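You operate a simulated robot arm through the tools that you are given. There is no shell and no other tool.

The job below is to be done with a simulated robot arm. You get a single attempt, and the scene is never put back.

JOB
Load the dusty board into the dust hood and leave the hood running.
Fine: the clean board in it goes on the ledge at D35; hood drawer shut, damper open, switch on.

The check looks at the end state, three seconds after you hand in, the way a careful person would. Anything else that was tipped, shoved, dropped, spilled or broken makes it a failure.

ROBOT AND FRAMES
A 7-joint arm with a three-finger gripper, fixed in place. Base frame: the origin is at the foot of the arm, x ahead of it, y to its left, z up; the work surface is at about z = 88. Readings come in cm, degrees, newtons and seconds.
Its first joint turns from -166.0 to 166.0 degrees. Payload 2.69 kg.
Tool frame: the origin (TCP) lies between the finger pads and is the grasp point; the fingertips stand 3 cm ahead of it; z points along the fingers, y is the line along which they close. The gripper opens to 12.8 cm. The gripper's body begins 11.7 cm behind the TCP.
Orientation is that of the tool frame in the base frame, as a unit quaternion [x, y, z, w]. With the fingers straight down and closing along the base's y, the tool's x points along the base's -x, its y along +y and its z along -z.

CONTROLS
- The arm moves only by the tool jog_arm. Its argument "targets" is a list of rows, each a list of 3 entries, a list of its own where there are three numbers: the gripper command, from -1 (fully open) to 1 (shut), values between in proportion, then the shift along the base's x, y, z in cm, then the turn, a rotation vector about the base's x, y, z in rad. In form: [[hand, [tx, ty, tz], [ax, ay, az]], ...]. A call has 1 to 20 rows; each row is the pose to reach, as a shift and turn from the pose commanded when the call began. Each row takes 0.2 s and may step no farther than 5 cm and 8.6 degrees from the row before; otherwise, or with a gripper value out of range, the whole call is refused. Where a pose cannot be reached the arm comes as near as it can. A force on the tool above 90 N (or 10 N above the force at the start of the call, whichever is more), or a blocked arm, ends the call early, and 0.2 s more pass. Each finger halts on what it meets, pressing with about 31 N; the grip force reading is that of the motor and also rises with nothing between the fingers. The clock runs only during rows and for 0.2 s after the last one: add rows that repeat a pose to give the fingers time. The reply holds the time, the measured pose of the TCP, the force on the tool along the base axes, the opening and the grip force, in the units named above and with some noise, with the torque about the TCP (base axes, N m) and any sound that the robot's microphone picked up.
- Cameras (640 x 400 px; columns grow to the right, rows downward): "scene" is fixed at [22.68, 65.27, 148]; the picture's right is [-0.82, -0.57, 0.00], its down [-0.23, 0.34, -0.91] and it looks along [0.52, -0.75, -0.41] (base axes); focal length 310 px, centre (320, 200). "wrist" rides on the gripper at [5.9, 5.4, -13.1] in the tool frame; the picture's right is [-0.68, 0.74, 0.00], its down [-0.62, -0.56, -0.55] and it looks along [-0.40, -0.37, 0.84] (tool axes); focal length 234 px, centre (320, 200). There is no depth. A picture from a camera that has moved, and an enlarged one, comes with that camera's place and axes in the base frame and with its lens. The place of the scene camera against the robot may be out by one fixed shift of up to 2.5 cm in any direction.
- snapshot(camera): a new picture of that camera. It takes no simulated time.
- move_column(by): slides the trunk up (or, below 0, down) by that many cm; the arm rides with it, the base frame stays. It gives what a move gives, with no picture.
- enlarge(camera, box): a new picture of the part [left, top, right, bottom] of that camera's present view, enlarged. It takes no simulated time.
- hand_in(): hands the job in; it is judged then, once.

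Nothing tells you positions but the pictures and the camera data. Unless the task says otherwise, let go and move clear before handing in.

The tools are called after "Call:" as a command line: name --argument value ..., lists and objects as JSON in quotes. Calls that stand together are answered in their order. jog_arm: Moves the arm, as the interface text tells. Its arguments: {"type":"object","properties":{"targets":{"type":"array","items":{"type":"array"}}},"required":["targets"]} The other tools are called the same way: move_column (by) slides the trunk up or down; snapshot (camera) takes a picture; enlarge (camera, box) takes an enlarged picture of a part of a camera's view; hand_in () hands the job in.

At the start:

```text
clock: 0.0
tcp_pos: [67.32, -22.11, 141.28]
tcp_rot: [0.0, 1.0, 0.0, -0.001]
ft_force: [0.4, -0.4, 0.4]
torque: [-0.02, 0.02, -0.02]
finger_gap: 12.79
gripper_force: 0.1
trunk travel left (down, up): [-15.0, 20.0]
```

scene: 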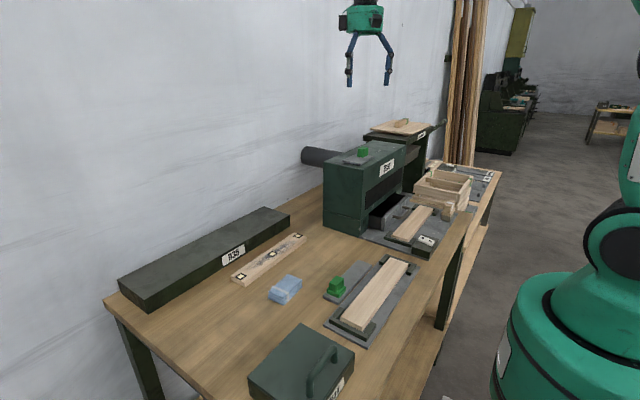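
wrist: 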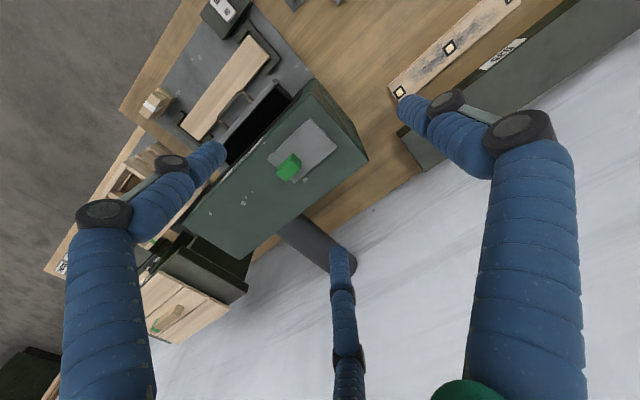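

I see a bench with a green hood (the box with a drawer), a ledge marked D35, a dusty-looking board with markers lying in front of the ledge, and another boards. I'll take enlarged pictures to understand the details before moving.

Call:
enlarge --camera "scene" --box '[290, 100, 510, 260]'

Call:
enlarge --camera "scene" --box '[100, 190, 320, 330]'

Call:
enlarge --camera "scene" --box '[240, 230, 450, 400]'

Call:
enlarge --camera "wrist" --box '[60, 0, 380, 280]'

```text
2.50 times, centred on (400, 180) of scene
camera zoom: at [22.68, 65.27, 148.0], right [-0.82, -0.57, 0.0], down [-0.23, 0.34, -0.91], along [0.52, -0.75, -0.41], focal length 774 px, centre (120, 250)
```

zoom: 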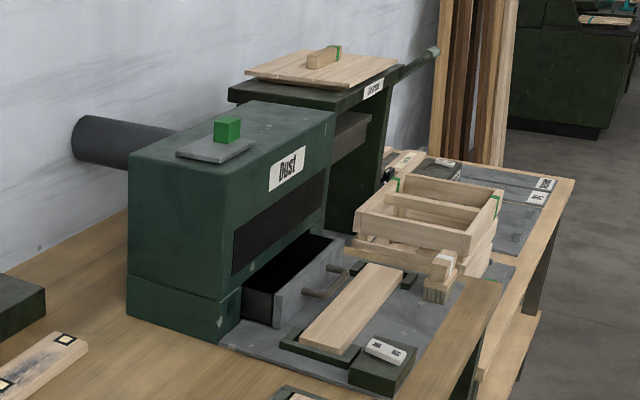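

```text
2.86 times, centred on (210, 260) of scene
camera zoom: at [22.68, 65.27, 148.0], right [-0.82, -0.57, 0.0], down [-0.23, 0.34, -0.91], along [0.52, -0.75, -0.41], focal length 885 px, centre (634, 29)
```

zoom: 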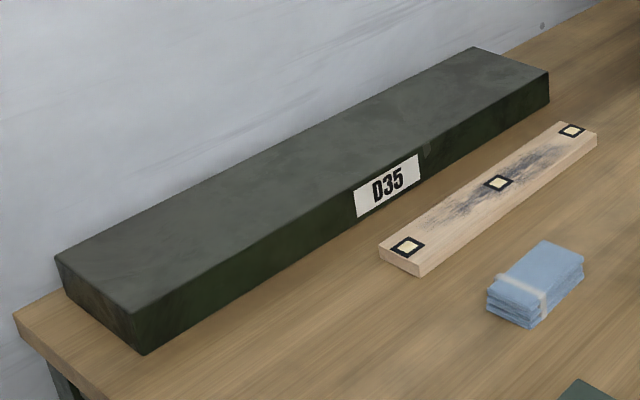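

```text
2.35 times, centred on (345, 315) of scene
camera zoom: at [22.68, 65.27, 148.0], right [-0.82, -0.57, 0.0], down [-0.23, 0.34, -0.91], along [0.52, -0.75, -0.41], focal length 729 px, centre (261, -71)
```

zoom: 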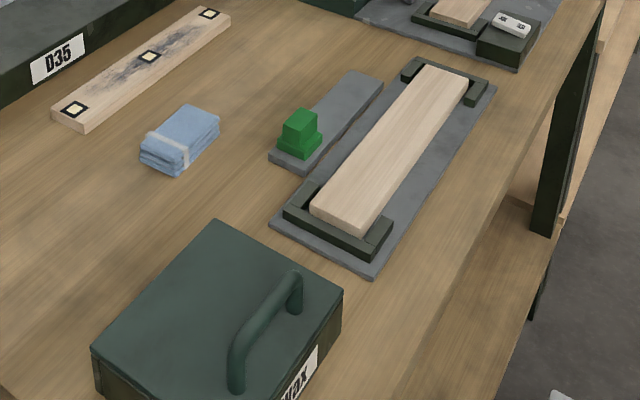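

```text
1.43 times, centred on (220, 140) of wrist
camera zoom: at [61.48, -16.96, 154.42], right [0.68, 0.74, 0.0], down [0.62, -0.56, 0.55], along [0.4, -0.37, -0.84], focal length 334 px, centre (463, 286)
```

zoom: 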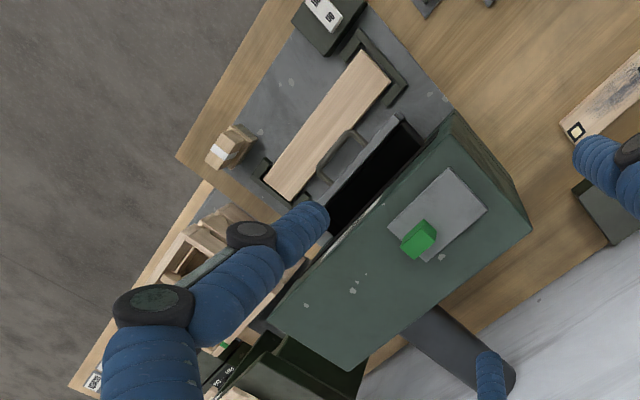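

I take the hood ("Dust") to be at about x 67–84, y −25 to −58, the dusty board at about x 82–87, y −11 to 19, and the ledge front at x ≈ 94. I'll look at more detail of the hood, drawer and fixtures.

Call:
enlarge --camera "wrist" --box '[200, 60, 380, 200]'

Call:
enlarge --camera "scene" --box '[340, 170, 450, 260]'

Call:
enlarge --camera "wrist" --box '[160, 0, 300, 140]'

Call:
enlarge --camera "scene" --box '[400, 140, 510, 220]'

```text
2.86 times, centred on (290, 130) of wrist
camera zoom: at [61.48, -16.96, 154.42], right [0.68, 0.74, 0.0], down [0.62, -0.56, 0.55], along [0.4, -0.37, -0.84], focal length 669 px, centre (406, 400)
```

zoom: 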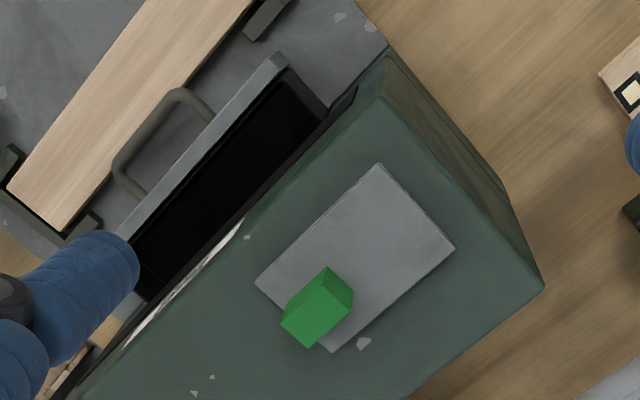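

```text
4.44 times, centred on (395, 215) of scene
camera zoom: at [22.68, 65.27, 148.0], right [-0.82, -0.57, 0.0], down [-0.23, 0.34, -0.91], along [0.52, -0.75, -0.41], focal length 1377 px, centre (-13, 133)
```

zoom: 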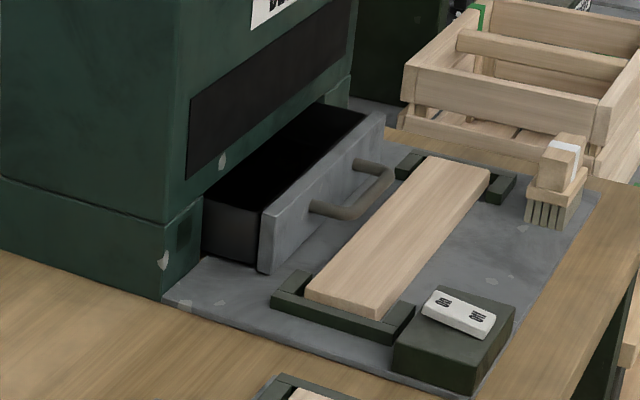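

```text
2.86 times, centred on (230, 70) of wrist
camera zoom: at [61.48, -16.96, 154.42], right [0.68, 0.74, 0.0], down [0.62, -0.56, 0.55], along [0.4, -0.37, -0.84], focal length 669 px, centre (577, 571)
```

zoom: 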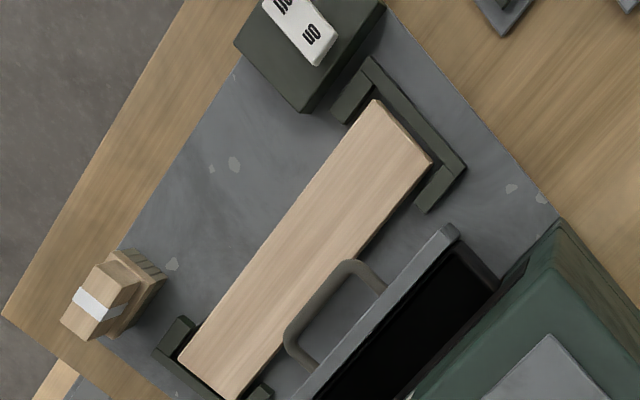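

```text
5.00 times, centred on (455, 180) of scene
camera zoom: at [22.68, 65.27, 148.0], right [-0.82, -0.57, 0.0], down [-0.23, 0.34, -0.91], along [0.52, -0.75, -0.41], focal length 1549 px, centre (-355, 300)
```

zoom: 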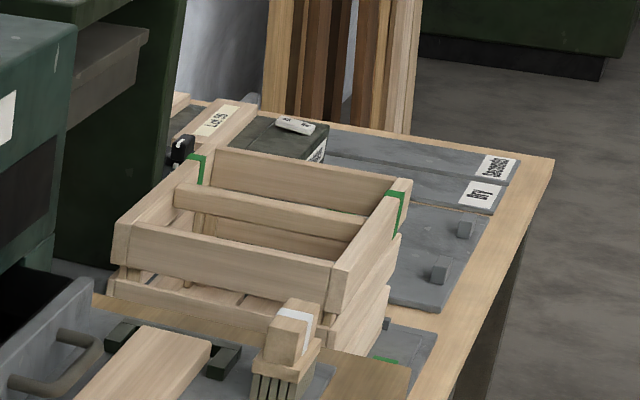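

The "Dust" bed in front of the hood holds a clean-looking board between corner stops, with a rocker switch box at about (45, −30), a partly open drawer at x ≈ 62 and a grey slide with a green knob on the hood top. I'll bring the wrist camera over the front of the hood to read the switch and labels.

Call:
jog_arm --targets '[[-1, [-4.5, 0.5, 0], [0, 0, 0]], [-1, [-9, 1, 0], [0, 0, 0]], [-1, [-13.5, 1.5, 0], [0, 0, 0]], [-1, [-18, 2, 0], [0, 0, 0]], [-1, [-22, 2.5, -2], [0, 0, 0]], [-1, [-26, 3, -4.5], [0, 0, 0]], [-1, [-30, 3.5, -7], [0, 0, 0]], [-1, [-33, 4, -10], [0, 0, 0]], [-1, [-35, 4, -13], [0, 0, 0]], [-1, [-35, 4, -16], [0, 0, 0]], [-1, [-35, 4, -16], [0, 0, 0]]]'

Call:
snapshot --camera "wrist"

```text
clock: 2.4
tcp_pos: [32.01, -18.08, 124.96]
tcp_rot: [0.0, 1.0, 0.0, 0.0]
ft_force: [-0.9, 0.2, -0.4]
torque: [0.05, 0.02, -0.01]
finger_gap: 12.81
gripper_force: 0.0
trunk travel left (down, up): [-15.0, 20.0]
```

```text
taken
camera wrist: at [26.24, -12.82, 138.17], right [0.68, 0.74, 0.0], down [0.62, -0.56, 0.55], along [0.4, -0.37, -0.84], focal length 234 px, centre (320, 200)
```

wrist: 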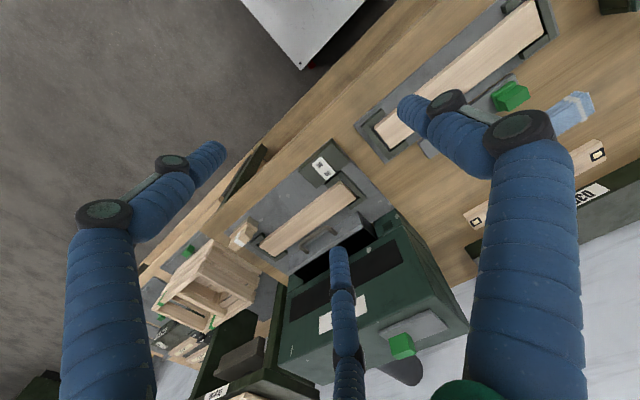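

Call:
enlarge --camera "wrist" --box '[290, 130, 370, 190]'

Call:
enlarge --camera "wrist" --box '[250, 180, 470, 390]'

Call:
enlarge --camera "wrist" --box '[350, 0, 560, 170]'

Call:
enlarge --camera "wrist" --box '[140, 220, 290, 390]'

```text
6.67 times, centred on (330, 160) of wrist
camera zoom: at [26.24, -12.82, 138.17], right [0.68, 0.74, 0.0], down [0.62, -0.56, 0.55], along [0.4, -0.37, -0.84], focal length 1561 px, centre (253, 467)
```

zoom: 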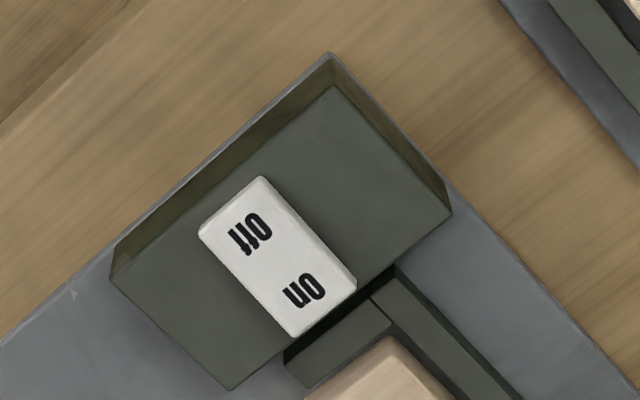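

```text
1.90 times, centred on (360, 285) of wrist
camera zoom: at [26.24, -12.82, 138.17], right [0.68, 0.74, 0.0], down [0.62, -0.56, 0.55], along [0.4, -0.37, -0.84], focal length 446 px, centre (244, 38)
```

zoom: 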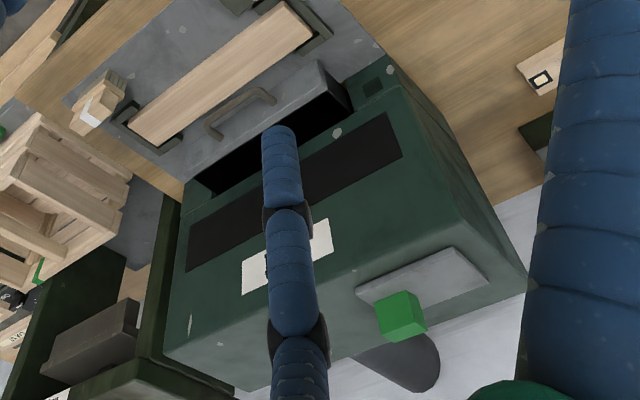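

```text
2.35 times, centred on (455, 85) of wrist
camera zoom: at [26.24, -12.82, 138.17], right [0.68, 0.74, 0.0], down [0.62, -0.56, 0.55], along [0.4, -0.37, -0.84], focal length 551 px, centre (2, 471)
```

zoom: 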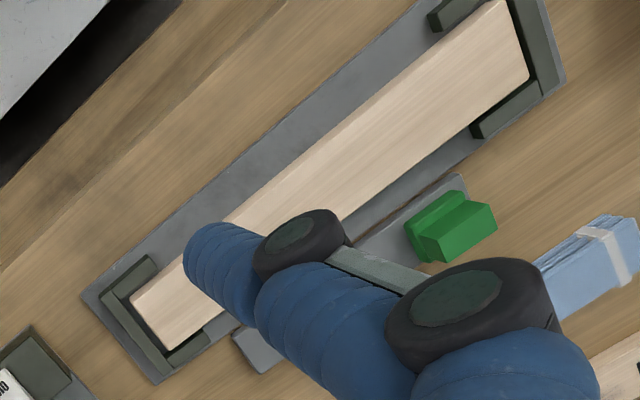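

```text
2.35 times, centred on (215, 305) of wrist
camera zoom: at [26.24, -12.82, 138.17], right [0.68, 0.74, 0.0], down [0.62, -0.56, 0.55], along [0.4, -0.37, -0.84], focal length 551 px, centre (567, -47)
```

zoom: 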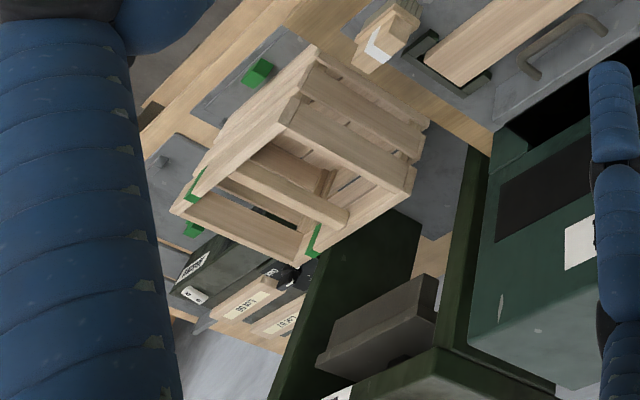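

The rocker's On end faces the hood (+x), Off faces the robot. I'll check the gripper's appearance and look at the hood top from above next.

Call:
enlarge --camera "scene" --box '[400, 60, 640, 210]'

Call:
snapshot --camera "scene"

```text
2.67 times, centred on (520, 135) of scene
camera zoom: at [22.68, 65.27, 148.0], right [-0.82, -0.57, 0.0], down [-0.23, 0.34, -0.91], along [0.52, -0.75, -0.41], focal length 826 px, centre (-213, 373)
```

zoom: 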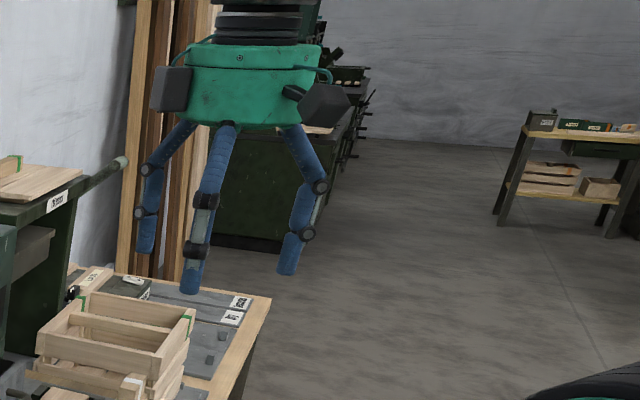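

```text
taken
```

scene: 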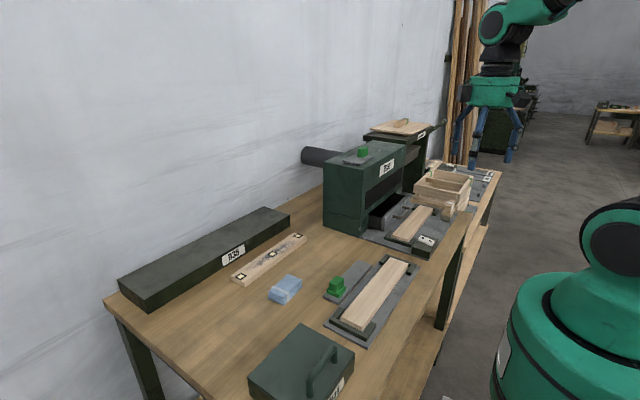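

The gripper looks three-fingered in the pictures, and the scene camera seems off by roughly (−2, +2.4) cm. I'll go above the hood to look at the damper plate.

Call:
jog_arm --targets '[[-1, [0, 0, 5], [0, 0, 0]], [-1, [2, -1, 9], [0, 0, 0]], [-1, [6, -2, 11], [0, 0, 0]], [-1, [10, -3, 11], [0, 0, 0]], [-1, [14.5, -4, 11], [0, 0, 0]], [-1, [19, -4, 11], [0, 0, 0]], [-1, [23.5, -4, 11], [0, 0, 0]], [-1, [28, -4, 11], [0, 0, 0]], [-1, [28, -4, 11], [0, 0, 0]]]'

Call:
snapshot --camera "wrist"

Call:
enlarge --camera "wrist" --box '[220, 80, 460, 260]'

```text
clock: 4.4
tcp_pos: [60.75, -22.15, 136.41]
tcp_rot: [0.0, 1.0, 0.001, -0.002]
ft_force: [0.8, -0.4, 0.0]
torque: [0.01, 0.06, -0.02]
finger_gap: 12.84
gripper_force: 0.0
trunk travel left (down, up): [-15.0, 20.0]
```

```text
taken
camera wrist: at [54.91, -16.89, 149.57], right [0.68, 0.74, 0.0], down [0.62, -0.56, 0.55], along [0.4, -0.37, -0.84], focal length 234 px, centre (320, 200)
```

wrist: 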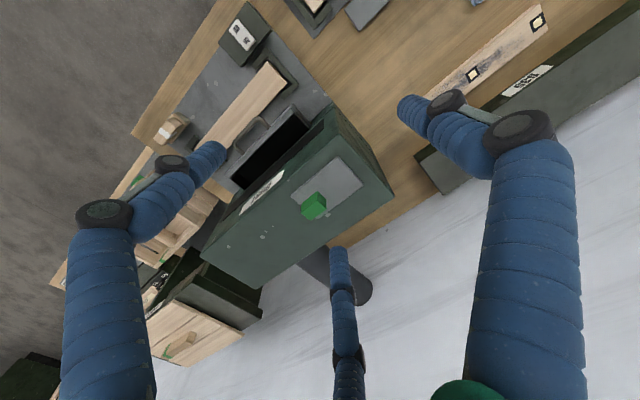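

```text
2.22 times, centred on (340, 170) of wrist
camera zoom: at [54.91, -16.89, 149.57], right [0.68, 0.74, 0.0], down [0.62, -0.56, 0.55], along [0.4, -0.37, -0.84], focal length 520 px, centre (276, 267)
```

zoom: 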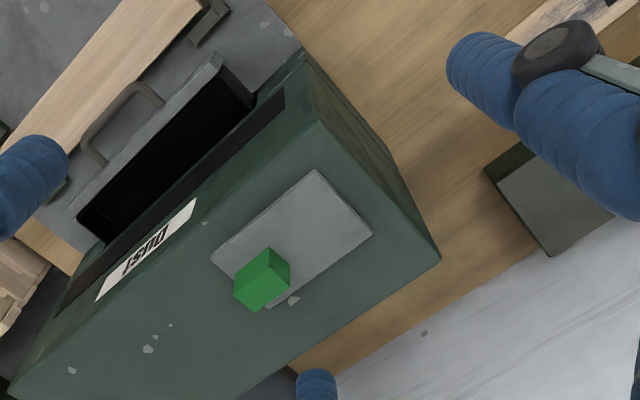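

I'll zoom hard on the damper from both cameras, and on the left-hand bed's slide for comparison.

Call:
enlarge --camera "scene" --box '[320, 130, 420, 200]'

Call:
enlarge --camera "wrist" --box '[280, 140, 380, 230]'

Call:
enlarge --camera "scene" --box '[310, 245, 430, 355]'

Call:
enlarge --camera "scene" --box '[400, 215, 450, 260]'

```text
5.71 times, centred on (370, 165) of scene
camera zoom: at [22.68, 65.27, 148.0], right [-0.82, -0.57, 0.0], down [-0.23, 0.34, -0.91], along [0.52, -0.75, -0.41], focal length 1770 px, centre (34, 400)
```

zoom: 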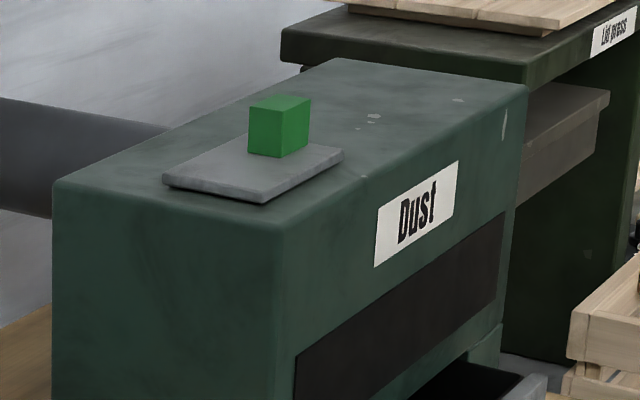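

```text
4.44 times, centred on (330, 185) of wrist
camera zoom: at [54.91, -16.89, 149.57], right [0.68, 0.74, 0.0], down [0.62, -0.56, 0.55], along [0.4, -0.37, -0.84], focal length 1041 px, centre (276, 267)
```

zoom: 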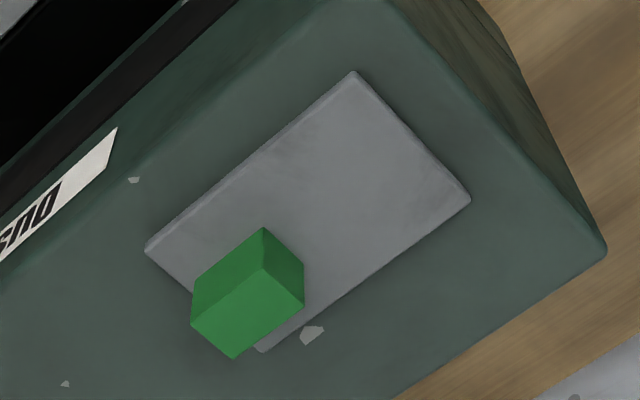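

```text
3.64 times, centred on (370, 300) of scene
camera zoom: at [22.68, 65.27, 148.0], right [-0.82, -0.57, 0.0], down [-0.23, 0.34, -0.91], along [0.52, -0.75, -0.41], focal length 1126 px, centre (138, -164)
```

zoom: 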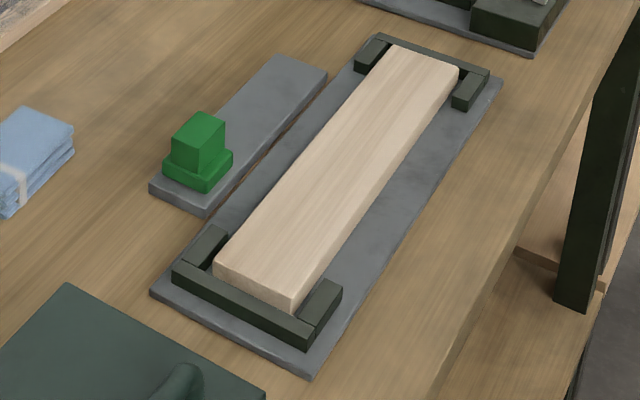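

```text
8.89 times, centred on (425, 238) of scene
camera zoom: at [22.68, 65.27, 148.0], right [-0.82, -0.57, 0.0], down [-0.23, 0.34, -0.91], along [0.52, -0.75, -0.41], focal length 2754 px, centre (-613, -133)
```

zoom: 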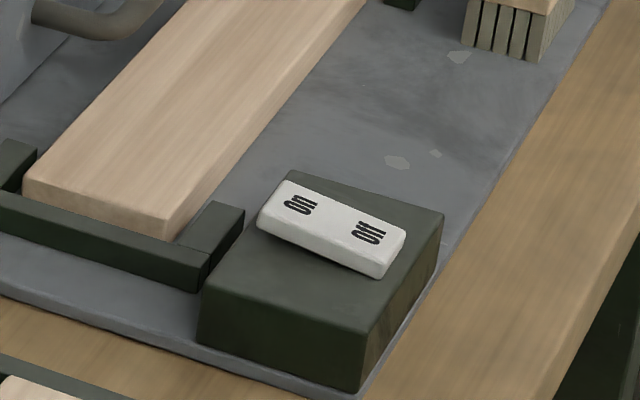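

The grey plate on the hood top carries the green knob at its −y end; I'll work out its slide later by a gentle test. Next I go over the dusty board and ledge for precise positions.

Call:
jog_arm --targets '[[-1, [0, 4.5, 0], [0, 0, 0]], [-1, [0, 9, 0], [0, 0, 0]], [-1, [0, 13.5, 0], [0, 0, 0]], [-1, [0, 18, 0], [0, 0, 0]], [-1, [1, 22.5, 0], [0, 0, 0]], [-1, [2, 27, 0], [0, 0, 0]], [-1, [3, 31.5, -1], [0, 0, 0]], [-1, [4, 35.5, -3], [0, 0, 0]], [-1, [5, 39, -5], [0, 0, 0]], [-1, [6, 42, -8], [0, 0, 0]], [-1, [6, 43, -12], [0, 0, 0]], [-1, [6, 43, -14], [0, 0, 0]], [-1, [6, 43, -14], [0, 0, 0]]]'

Call:
snapshot --camera "wrist"

Call:
enlarge --camera "wrist" --box '[180, 80, 500, 280]'

```text
clock: 7.2
tcp_pos: [66.57, 20.99, 122.36]
tcp_rot: [0.0, 1.0, 0.0, 0.001]
ft_force: [0.5, 0.2, -0.6]
torque: [0.04, 0.0, 0.0]
finger_gap: 12.81
gripper_force: 0.0
trunk travel left (down, up): [-15.0, 20.0]
```

```text
taken
camera wrist: at [60.65, 26.27, 135.56], right [0.68, 0.74, 0.0], down [0.62, -0.57, 0.55], along [0.4, -0.37, -0.84], focal length 234 px, centre (320, 200)
```

wrist: 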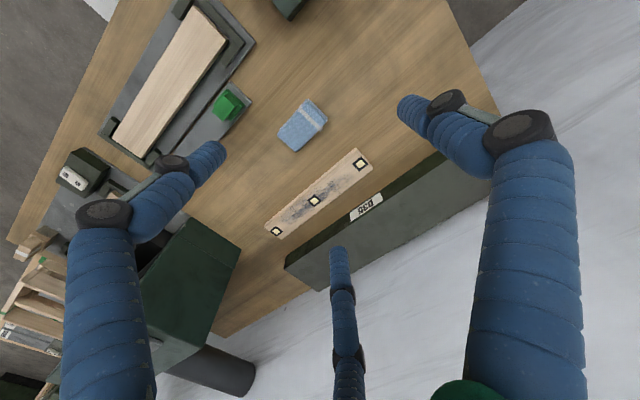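

```text
2.00 times, centred on (340, 180) of wrist
camera zoom: at [60.65, 26.27, 135.56], right [0.68, 0.74, 0.0], down [0.62, -0.57, 0.55], along [0.4, -0.37, -0.84], focal length 468 px, centre (280, 240)
```

zoom: 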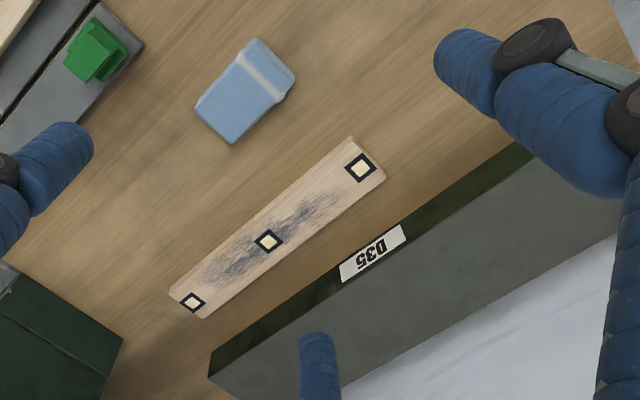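

I'll zoom in on the dusty board and ledge for measurement.

Call:
enlarge --camera "wrist" --box '[255, 140, 385, 245]'

Call:
enlarge --camera "wrist" --box '[270, 140, 500, 290]'

Call:
enlarge --camera "wrist" --box '[90, 0, 260, 170]'

```text
3.81 times, centred on (320, 192) of wrist
camera zoom: at [60.65, 26.27, 135.56], right [0.68, 0.74, 0.0], down [0.62, -0.57, 0.55], along [0.4, -0.37, -0.84], focal length 892 px, centre (320, 229)
```

zoom: 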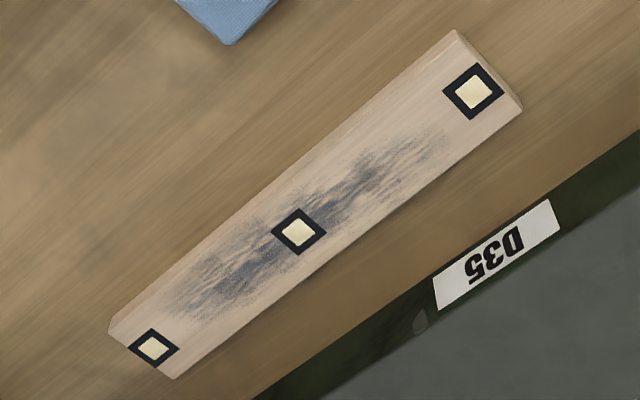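

```text
2.67 times, centred on (385, 215) of wrist
camera zoom: at [60.65, 26.27, 135.56], right [0.68, 0.74, 0.0], down [0.62, -0.57, 0.55], along [0.4, -0.37, -0.84], focal length 624 px, centre (147, 160)
```

zoom: 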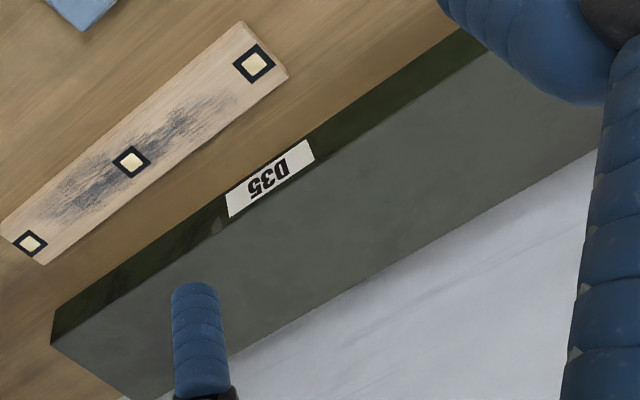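

```text
2.35 times, centred on (175, 85) of wrist
camera zoom: at [60.65, 26.27, 135.56], right [0.68, 0.74, 0.0], down [0.62, -0.57, 0.55], along [0.4, -0.37, -0.84], focal length 551 px, centre (661, 471)
```

zoom: 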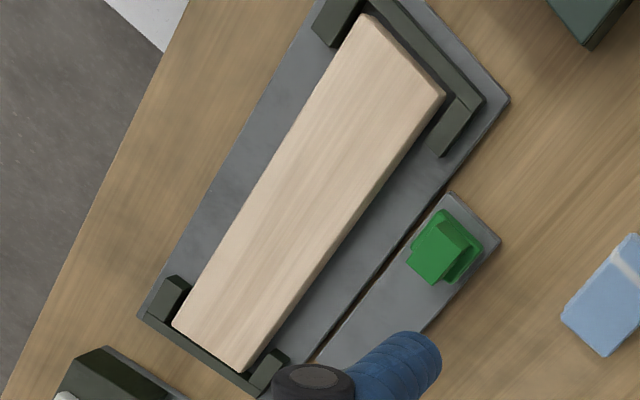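

The dusty board measures about 6 × 30 cm, centred near (81.6, 5.2); the ledge front edge is at x ≈ 91.3, with D35 label centred at y ≈ 13. Now I'll go look closely at the hood's bed, drawer and switch.

Call:
jog_arm --targets '[[-1, [-3, -4, 0], [0, 0, 0]], [-1, [-6, -8, 0], [0, 0, 0]], [-1, [-9, -12, 0], [0, 0, 0]], [-1, [-12, -16, 0], [0, 0, 0]], [-1, [-15, -20, 0], [0, 0, 0]], [-1, [-18, -24, 0], [0, 0, 0]], [-1, [-21, -28, 0], [0, 0, 0]], [-1, [-24, -32, 0], [0, 0, 0]], [-1, [-27, -36, 0], [0, 0, 0]], [-1, [-27, -40, -2], [0, 0, 0]], [-1, [-27, -44, -4], [0, 0, 0]], [-1, [-27, -48, -6], [0, 0, 0]], [-1, [-27, -52, -8], [0, 0, 0]], [-1, [-27, -54, -10], [0, 0, 0]], [-1, [-27, -54, -10], [0, 0, 0]]]'

Call:
snapshot --camera "wrist"

Call:
enlarge --camera "wrist" --box '[220, 60, 460, 240]'

```text
clock: 10.4
tcp_pos: [39.18, -32.94, 112.28]
tcp_rot: [-0.001, 1.0, 0.0, -0.001]
ft_force: [1.2, -0.6, 0.4]
torque: [0.03, 0.02, 0.0]
finger_gap: 12.79
gripper_force: 0.0
trunk travel left (down, up): [-15.0, 20.0]
```

```text
taken
camera wrist: at [33.45, -27.77, 125.32], right [0.68, 0.74, 0.0], down [0.62, -0.56, 0.55], along [0.4, -0.37, -0.84], focal length 234 px, centre (320, 200)
```

wrist: 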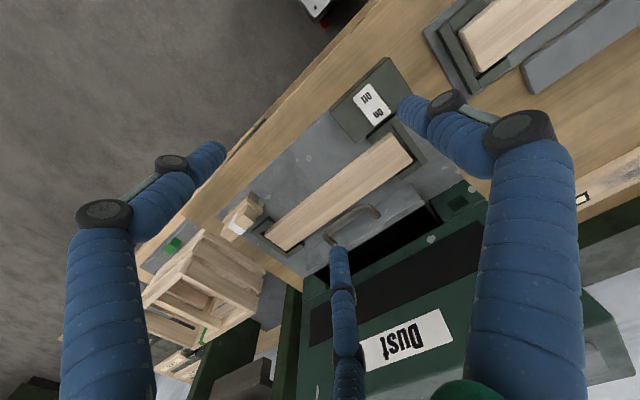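

```text
2.22 times, centred on (340, 150) of wrist
camera zoom: at [33.45, -27.77, 125.32], right [0.68, 0.74, 0.0], down [0.62, -0.56, 0.55], along [0.4, -0.37, -0.84], focal length 520 px, centre (276, 311)
```

zoom: 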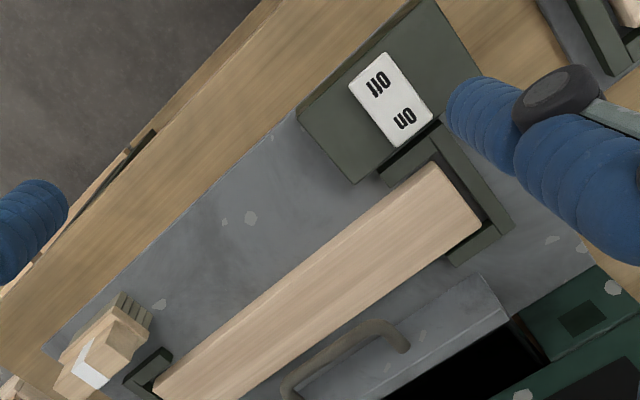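

I'll zoom on the two ends of the hood nest.

Call:
enlarge --camera "wrist" --box '[240, 180, 340, 260]'

Call:
enlarge --camera "wrist" --box '[340, 100, 460, 200]'

Call:
enlarge --camera "wrist" --box '[300, 160, 480, 300]'

```text
5.00 times, centred on (290, 220) of wrist
camera zoom: at [33.45, -27.77, 125.32], right [0.68, 0.74, 0.0], down [0.62, -0.56, 0.55], along [0.4, -0.37, -0.84], focal length 1171 px, centre (470, 100)
```

zoom: 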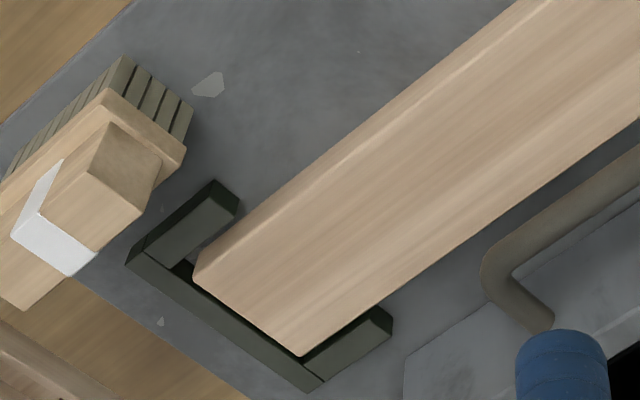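

```text
4.00 times, centred on (400, 150) of wrist
camera zoom: at [33.45, -27.77, 125.32], right [0.68, 0.74, 0.0], down [0.62, -0.56, 0.55], along [0.4, -0.37, -0.84], focal length 937 px, centre (0, 400)
```

zoom: 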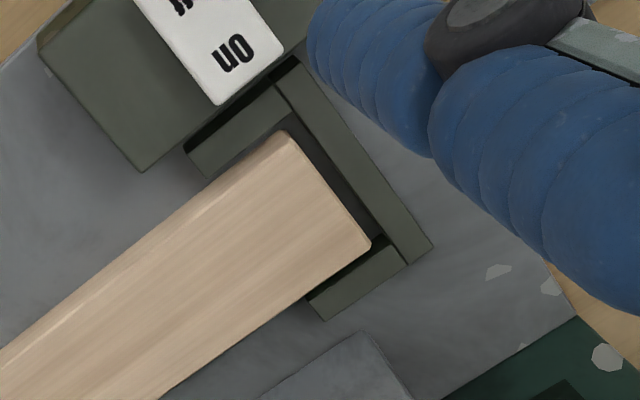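

```text
2.86 times, centred on (390, 230) of wrist
camera zoom: at [33.45, -27.77, 125.32], right [0.68, 0.74, 0.0], down [0.62, -0.56, 0.55], along [0.4, -0.37, -0.84], focal length 669 px, centre (120, 114)
```

zoom: 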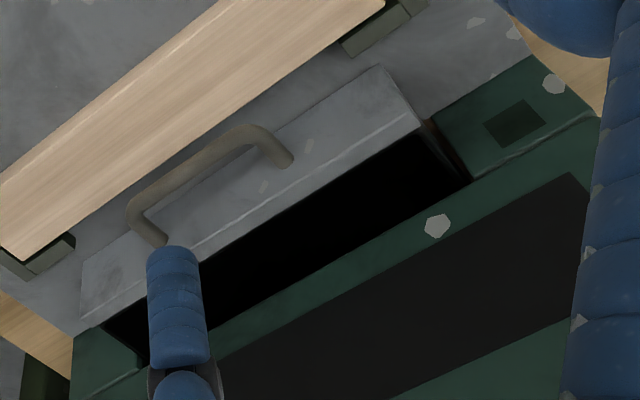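

The nest's inside runs about x 48.3–55.4, y −57.5 to −26.5, with the clean board centred near (51.85, −42). The drawer front is at x ≈ 59.2 (top z ≈ 94.2), its handle bar at x ≈ 55.5, z ≈ 91.8, y −47.6 to −37.3. I'll shut the drawer first, pushing the handle centre with closed fingers tilted back to clear the hood.

Call:
jog_arm --targets '[[1, [2, -3, 0], [0, -0.13, 0]], [1, [5, -6, 0], [0, -0.26, 0]], [1, [8, -9.5, -1], [0, -0.3927, 0]], [1, [10.8, -9.5, -4], [0, -0.3927, 0]], [1, [10.8, -9.5, -8.5], [0, -0.3927, 0]], [1, [10.8, -9.5, -12.5], [0, -0.3927, 0]], [1, [10.8, -9.5, -15], [0, -0.3927, 0]], [1, [10.8, -9.5, -15], [0, -0.3927, 0]]]'

Call:
snapshot --camera "wrist"

Call:
enlarge --camera "scene" --box '[340, 130, 480, 260]'

```text
clock: 12.2
tcp_pos: [50.14, -42.64, 97.03]
tcp_rot: [0.0, 0.981, -0.001, 0.195]
ft_force: [0.0, -0.8, 0.2]
torque: [-0.02, -0.03, 0.04]
finger_gap: 0.2
gripper_force: 31.1
trunk travel left (down, up): [-15.0, 20.0]
```

```text
taken
camera wrist: at [39.65, -37.4, 106.97], right [0.62, 0.74, 0.26], down [0.36, -0.56, 0.74], along [0.69, -0.37, -0.62], focal length 234 px, centre (320, 200)
```

wrist: 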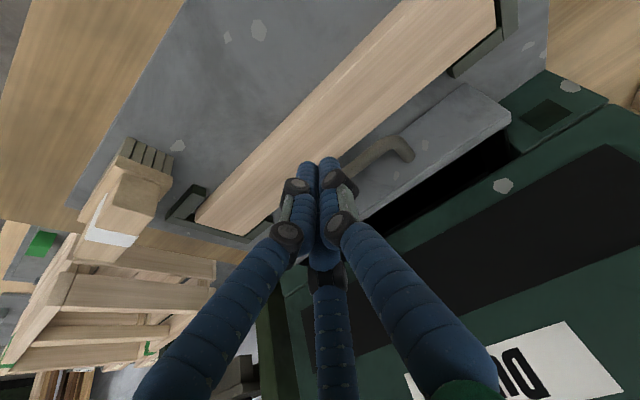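

```text
3.08 times, centred on (410, 195) of scene
camera zoom: at [22.68, 65.27, 148.0], right [-0.82, -0.57, 0.0], down [-0.23, 0.34, -0.91], along [0.52, -0.75, -0.41], focal length 953 px, centre (43, 215)
```

zoom: 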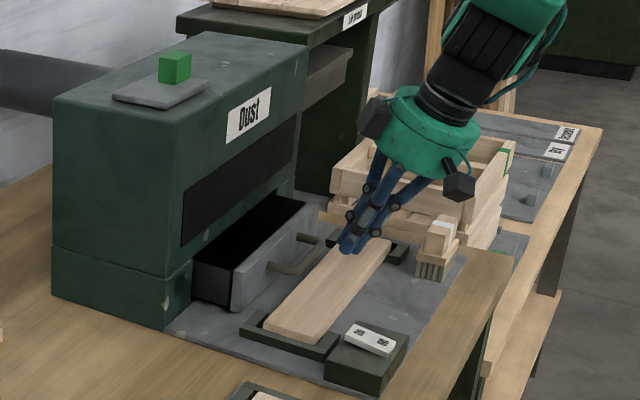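

The fingers are closed just in front of the handle. I'll lower to handle height and push steadily forward.

Call:
jog_arm --targets '[[1, [0, 0, -1.4], [0, 0, 0]], [1, [0, 0, -2.75], [0, 0, 0]], [1, [1.5, 0, -2.75], [0, 0, 0]], [1, [3, 0, -2.75], [0, 0, 0]], [1, [4, 0, -2.75], [0, 0, 0]], [1, [5, 0, -2.75], [0, 0, 0]], [1, [5, 0, -2.75], [0, 0, 0]]]'

Call:
enlarge --camera "scene" --box '[340, 130, 480, 260]'

```text
clock: 13.8
tcp_pos: [55.05, -42.65, 94.6]
tcp_rot: [0.0, 0.981, -0.001, 0.194]
ft_force: [-0.3, -0.4, 0.6]
torque: [-0.01, 0.01, 0.04]
finger_gap: 0.19
gripper_force: 31.0
trunk travel left (down, up): [-15.0, 20.0]
```

```text
3.08 times, centred on (410, 195) of scene
camera zoom: at [22.68, 65.27, 148.0], right [-0.82, -0.57, 0.0], down [-0.23, 0.34, -0.91], along [0.52, -0.75, -0.41], focal length 953 px, centre (43, 215)
```

zoom: 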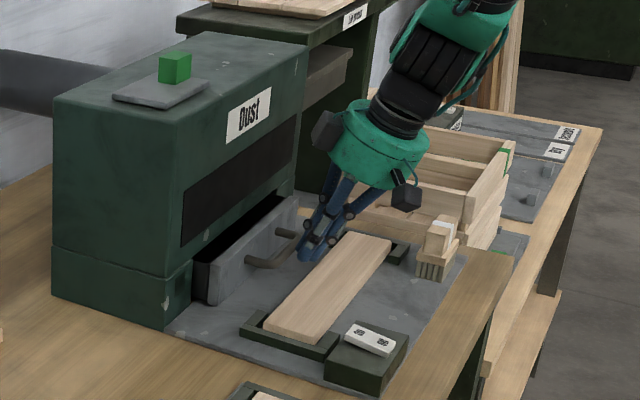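

The drawer is sliding in with little force. I'll keep pushing in smaller steps until it stops.

Call:
jog_arm --targets '[[1, [1, 0, 0], [0, 0, 0]], [1, [2, 0, 0], [0, 0, 0]], [1, [2.7, 0, 0], [0, 0, 0]], [1, [3.2, 0, 0], [0, 0, 0]], [1, [3.2, 0, 0], [0, 0, 0]]]'

Call:
enlarge --camera "scene" --box '[340, 130, 480, 260]'

```text
clock: 15.0
tcp_pos: [58.15, -42.71, 95.06]
tcp_rot: [0.0, 0.98, -0.003, 0.198]
ft_force: [-33.0, -1.8, 45.3]
torque: [-0.31, -0.31, -0.05]
finger_gap: 0.23
gripper_force: 30.8
trunk travel left (down, up): [-15.0, 20.0]
```

```text
3.08 times, centred on (410, 195) of scene
camera zoom: at [22.68, 65.27, 148.0], right [-0.82, -0.57, 0.0], down [-0.23, 0.34, -0.91], along [0.52, -0.75, -0.41], focal length 953 px, centre (43, 215)
```

zoom: 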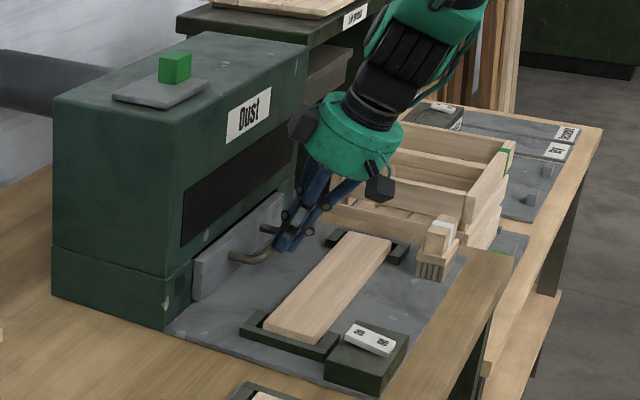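

The drawer has reached its stop (force rose to ~33 N after moving freely). I'll back off and lift to check that it's fully shut.

Call:
jog_arm --targets '[[1, [-1, 0, 0], [0, 0, 0]], [1, [-3.5, 0, 0.5], [0, 0, 0]], [1, [-7, 0, 3], [0, 0, 0]], [1, [-10, 0, 6.5], [0, 0.13, 0]], [1, [-13, 0, 10], [0, 0.26, 0]], [1, [-16, 2, 13], [0, 0.3927, 0]], [1, [-19, 6, 15], [0, 0.3927, 0]], [1, [-19, 9.5, 17], [0, 0.3927, 0]], [1, [-19, 9.5, 17], [0, 0.3927, 0]]]'

Call:
snapshot --camera "wrist"

Call:
enlarge --camera "scene" --box '[340, 150, 450, 260]'

```text
refused: row 7 steps farther than a row can; nothing moved
```

```text
taken
camera wrist: at [47.66, -37.43, 104.87], right [0.62, 0.74, 0.26], down [0.36, -0.56, 0.75], along [0.7, -0.37, -0.61], focal length 234 px, centre (320, 200)
```

wrist: 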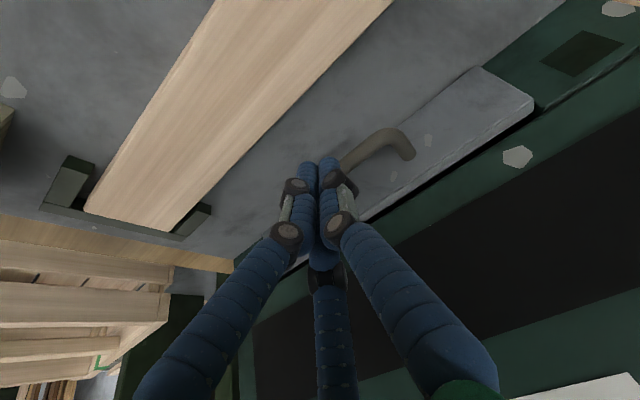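

```text
3.64 times, centred on (395, 205) of scene
camera zoom: at [22.68, 65.27, 148.0], right [-0.82, -0.57, 0.0], down [-0.23, 0.34, -0.91], along [0.52, -0.75, -0.41], focal length 1126 px, centre (47, 182)
```

zoom: 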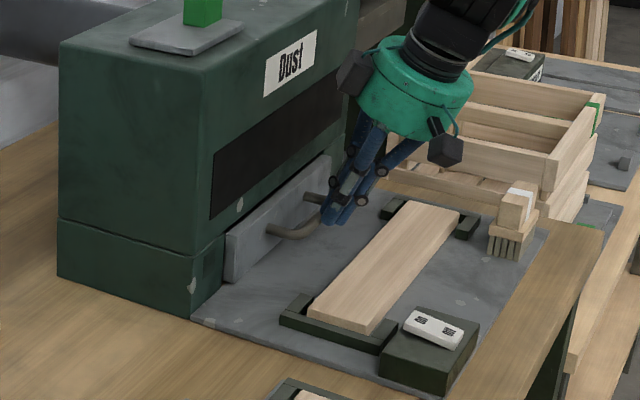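

The panel now sits against the hood's base. I'll retreat with smaller steps.

Call:
jog_arm --targets '[[1, [-1, 0, 0], [0, 0, 0]], [1, [-3.5, 0, 0.5], [0, 0, 0]], [1, [-7, 0, 2.5], [0, 0, 0]], [1, [-10, 0, 6], [0, 0.13, 0]], [1, [-13, 0, 9.5], [0, 0.26, 0]], [1, [-16, 1.5, 12.5], [0, 0.3927, 0]], [1, [-19, 5, 14], [0, 0.3927, 0]], [1, [-19, 8.5, 16], [0, 0.3927, 0]], [1, [-19, 9.5, 17], [0, 0.3927, 0]], [1, [-19, 9.5, 17], [0, 0.3927, 0]]]'

Call:
snapshot --camera "wrist"

Call:
enlarge --camera "wrist" --box '[230, 80, 500, 270]'

Call:
enlarge --camera "scene" --box '[340, 150, 450, 260]'

```text
clock: 17.2
tcp_pos: [39.71, -33.06, 111.66]
tcp_rot: [0.0, 1.0, -0.001, -0.001]
ft_force: [0.4, -0.2, 0.6]
torque: [0.0, 0.0, 0.03]
finger_gap: 0.2
gripper_force: 31.2
trunk travel left (down, up): [-15.0, 20.0]
```

```text
taken
camera wrist: at [33.82, -27.79, 124.69], right [0.68, 0.74, 0.0], down [0.62, -0.56, 0.55], along [0.4, -0.37, -0.84], focal length 234 px, centre (320, 200)
```

wrist: 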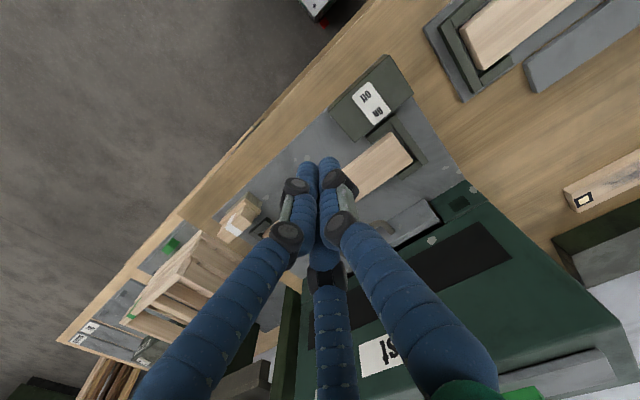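

```text
2.11 times, centred on (365, 175) of wrist
camera zoom: at [33.82, -27.79, 124.69], right [0.68, 0.74, 0.0], down [0.62, -0.56, 0.55], along [0.4, -0.37, -0.84], focal length 493 px, centre (225, 253)
```

zoom: 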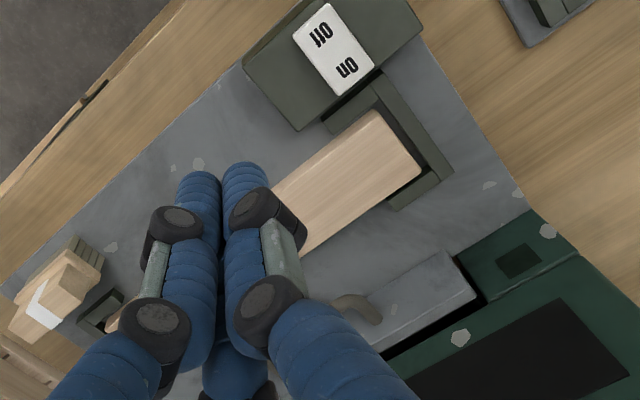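

```text
3.64 times, centred on (395, 205) of scene
camera zoom: at [22.68, 65.27, 148.0], right [-0.82, -0.57, 0.0], down [-0.23, 0.34, -0.91], along [0.52, -0.75, -0.41], focal length 1126 px, centre (47, 182)
```

zoom: 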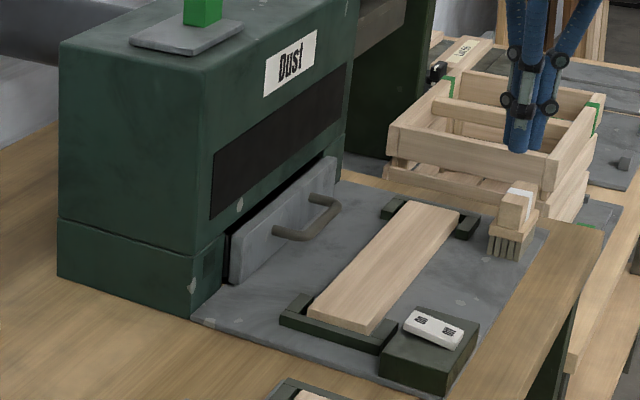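

Backing off dragged the drawer open again by about 1 cm (a dark gap shows). I'll re-shut it by pushing the flat panel beside the handle at y ≈ −33, so the retreat can't drag it.

Call:
jog_arm --targets '[[1, [3, 0, 0], [0, -0.13, 0]], [1, [6, 0, -2], [0, -0.26, 0]], [1, [9, 0, -5], [0, -0.3927, 0]], [1, [12, -0.2, -8.5], [0, -0.3927, 0]], [1, [12.3, -0.2, -12.5], [0, -0.3927, 0]], [1, [12.3, -0.2, -15.5], [0, -0.3927, 0]], [1, [12.3, -0.2, -17.2], [0, -0.3927, 0]], [1, [15, -0.2, -17.2], [0, -0.3927, 0]], [1, [17.5, -0.2, -17.2], [0, -0.3927, 0]], [1, [19.5, -0.2, -17.2], [0, -0.3927, 0]], [1, [19.5, -0.2, -17.2], [0, -0.3927, 0]]]'

Call:
snapshot --camera "wrist"

Call:
enlarge --camera "scene" --box '[340, 150, 450, 260]'

```text
clock: 19.6
tcp_pos: [58.59, -33.4, 94.19]
tcp_rot: [0.0, 0.981, -0.001, 0.194]
ft_force: [0.5, 0.1, 0.0]
torque: [-0.06, 0.04, 0.01]
finger_gap: 0.23
gripper_force: 31.5
trunk travel left (down, up): [-15.0, 20.0]
```

```text
taken
camera wrist: at [48.19, -28.21, 104.07], right [0.63, 0.74, 0.26], down [0.36, -0.56, 0.74], along [0.69, -0.37, -0.62], focal length 234 px, centre (320, 200)
```

wrist: 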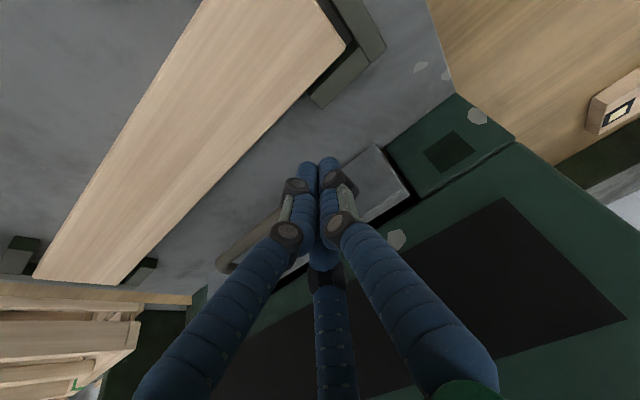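

```text
3.64 times, centred on (395, 205) of scene
camera zoom: at [22.68, 65.27, 148.0], right [-0.82, -0.57, 0.0], down [-0.23, 0.34, -0.91], along [0.52, -0.75, -0.41], focal length 1126 px, centre (47, 182)
```

zoom: 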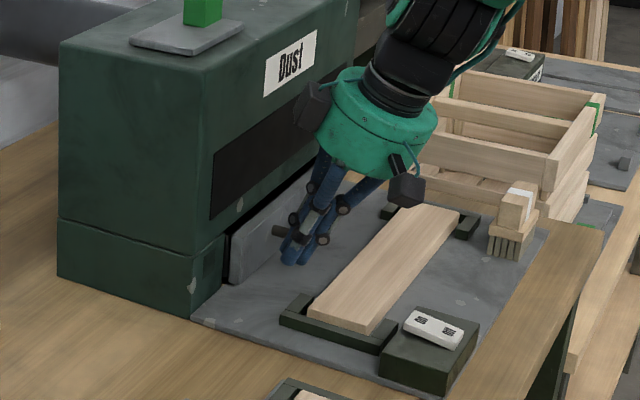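

No contact yet. I'll push forward in short steps.

Call:
jog_arm --targets '[[1, [1, 0, 0], [0, 0, 0]], [1, [1.7, 0, 0], [0, 0, 0]], [1, [2.3, 0, 0], [0, 0, 0]], [1, [2.8, 0, 0], [0, 0, 0]], [1, [2.8, 0, 0], [0, 0, 0]]]'

Call:
enlarge --camera "scene" --box '[340, 150, 450, 260]'

Call:
enlarge --camera "wrist" --box '[250, 80, 480, 260]'

```text
clock: 20.8
tcp_pos: [61.41, -33.42, 94.07]
tcp_rot: [0.0, 0.981, 0.001, 0.194]
ft_force: [-21.8, -5.0, 1.8]
torque: [-0.01, 0.39, -0.24]
finger_gap: 0.21
gripper_force: 30.8
trunk travel left (down, up): [-15.0, 20.0]
```

```text
3.64 times, centred on (395, 205) of scene
camera zoom: at [22.68, 65.27, 148.0], right [-0.82, -0.57, 0.0], down [-0.23, 0.34, -0.91], along [0.52, -0.75, -0.41], focal length 1126 px, centre (47, 182)
```

zoom: 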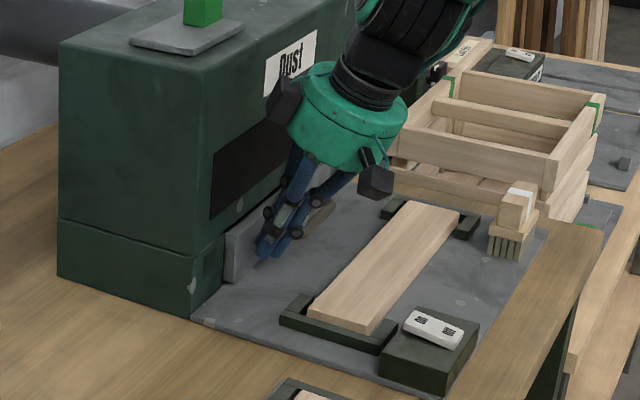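

```text
2.22 times, centred on (365, 170) of wrist
camera zoom: at [50.96, -28.09, 104.13], right [0.63, 0.74, 0.26], down [0.36, -0.57, 0.74], along [0.69, -0.37, -0.62], focal length 520 px, centre (220, 267)
```

zoom: 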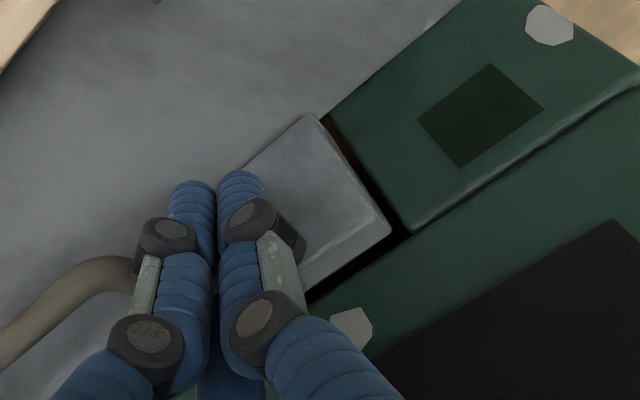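

The panel is back against the hood with ~22 N. I'll press a touch more to confirm the end stop.

Call:
jog_arm --targets '[[1, [0.3, 0, 0], [0, 0, 0]], [1, [0.5, 0, 0], [0, 0, 0]], [1, [0.5, 0, 0], [0, 0, 0]]]'

```text
clock: 21.6
tcp_pos: [61.35, -33.38, 94.14]
tcp_rot: [0.0, 0.981, 0.001, 0.194]
ft_force: [-85.4, -2.1, 17.6]
torque: [-0.06, 1.15, -0.41]
finger_gap: 0.19
gripper_force: 30.9
trunk travel left (down, up): [-15.0, 20.0]
```

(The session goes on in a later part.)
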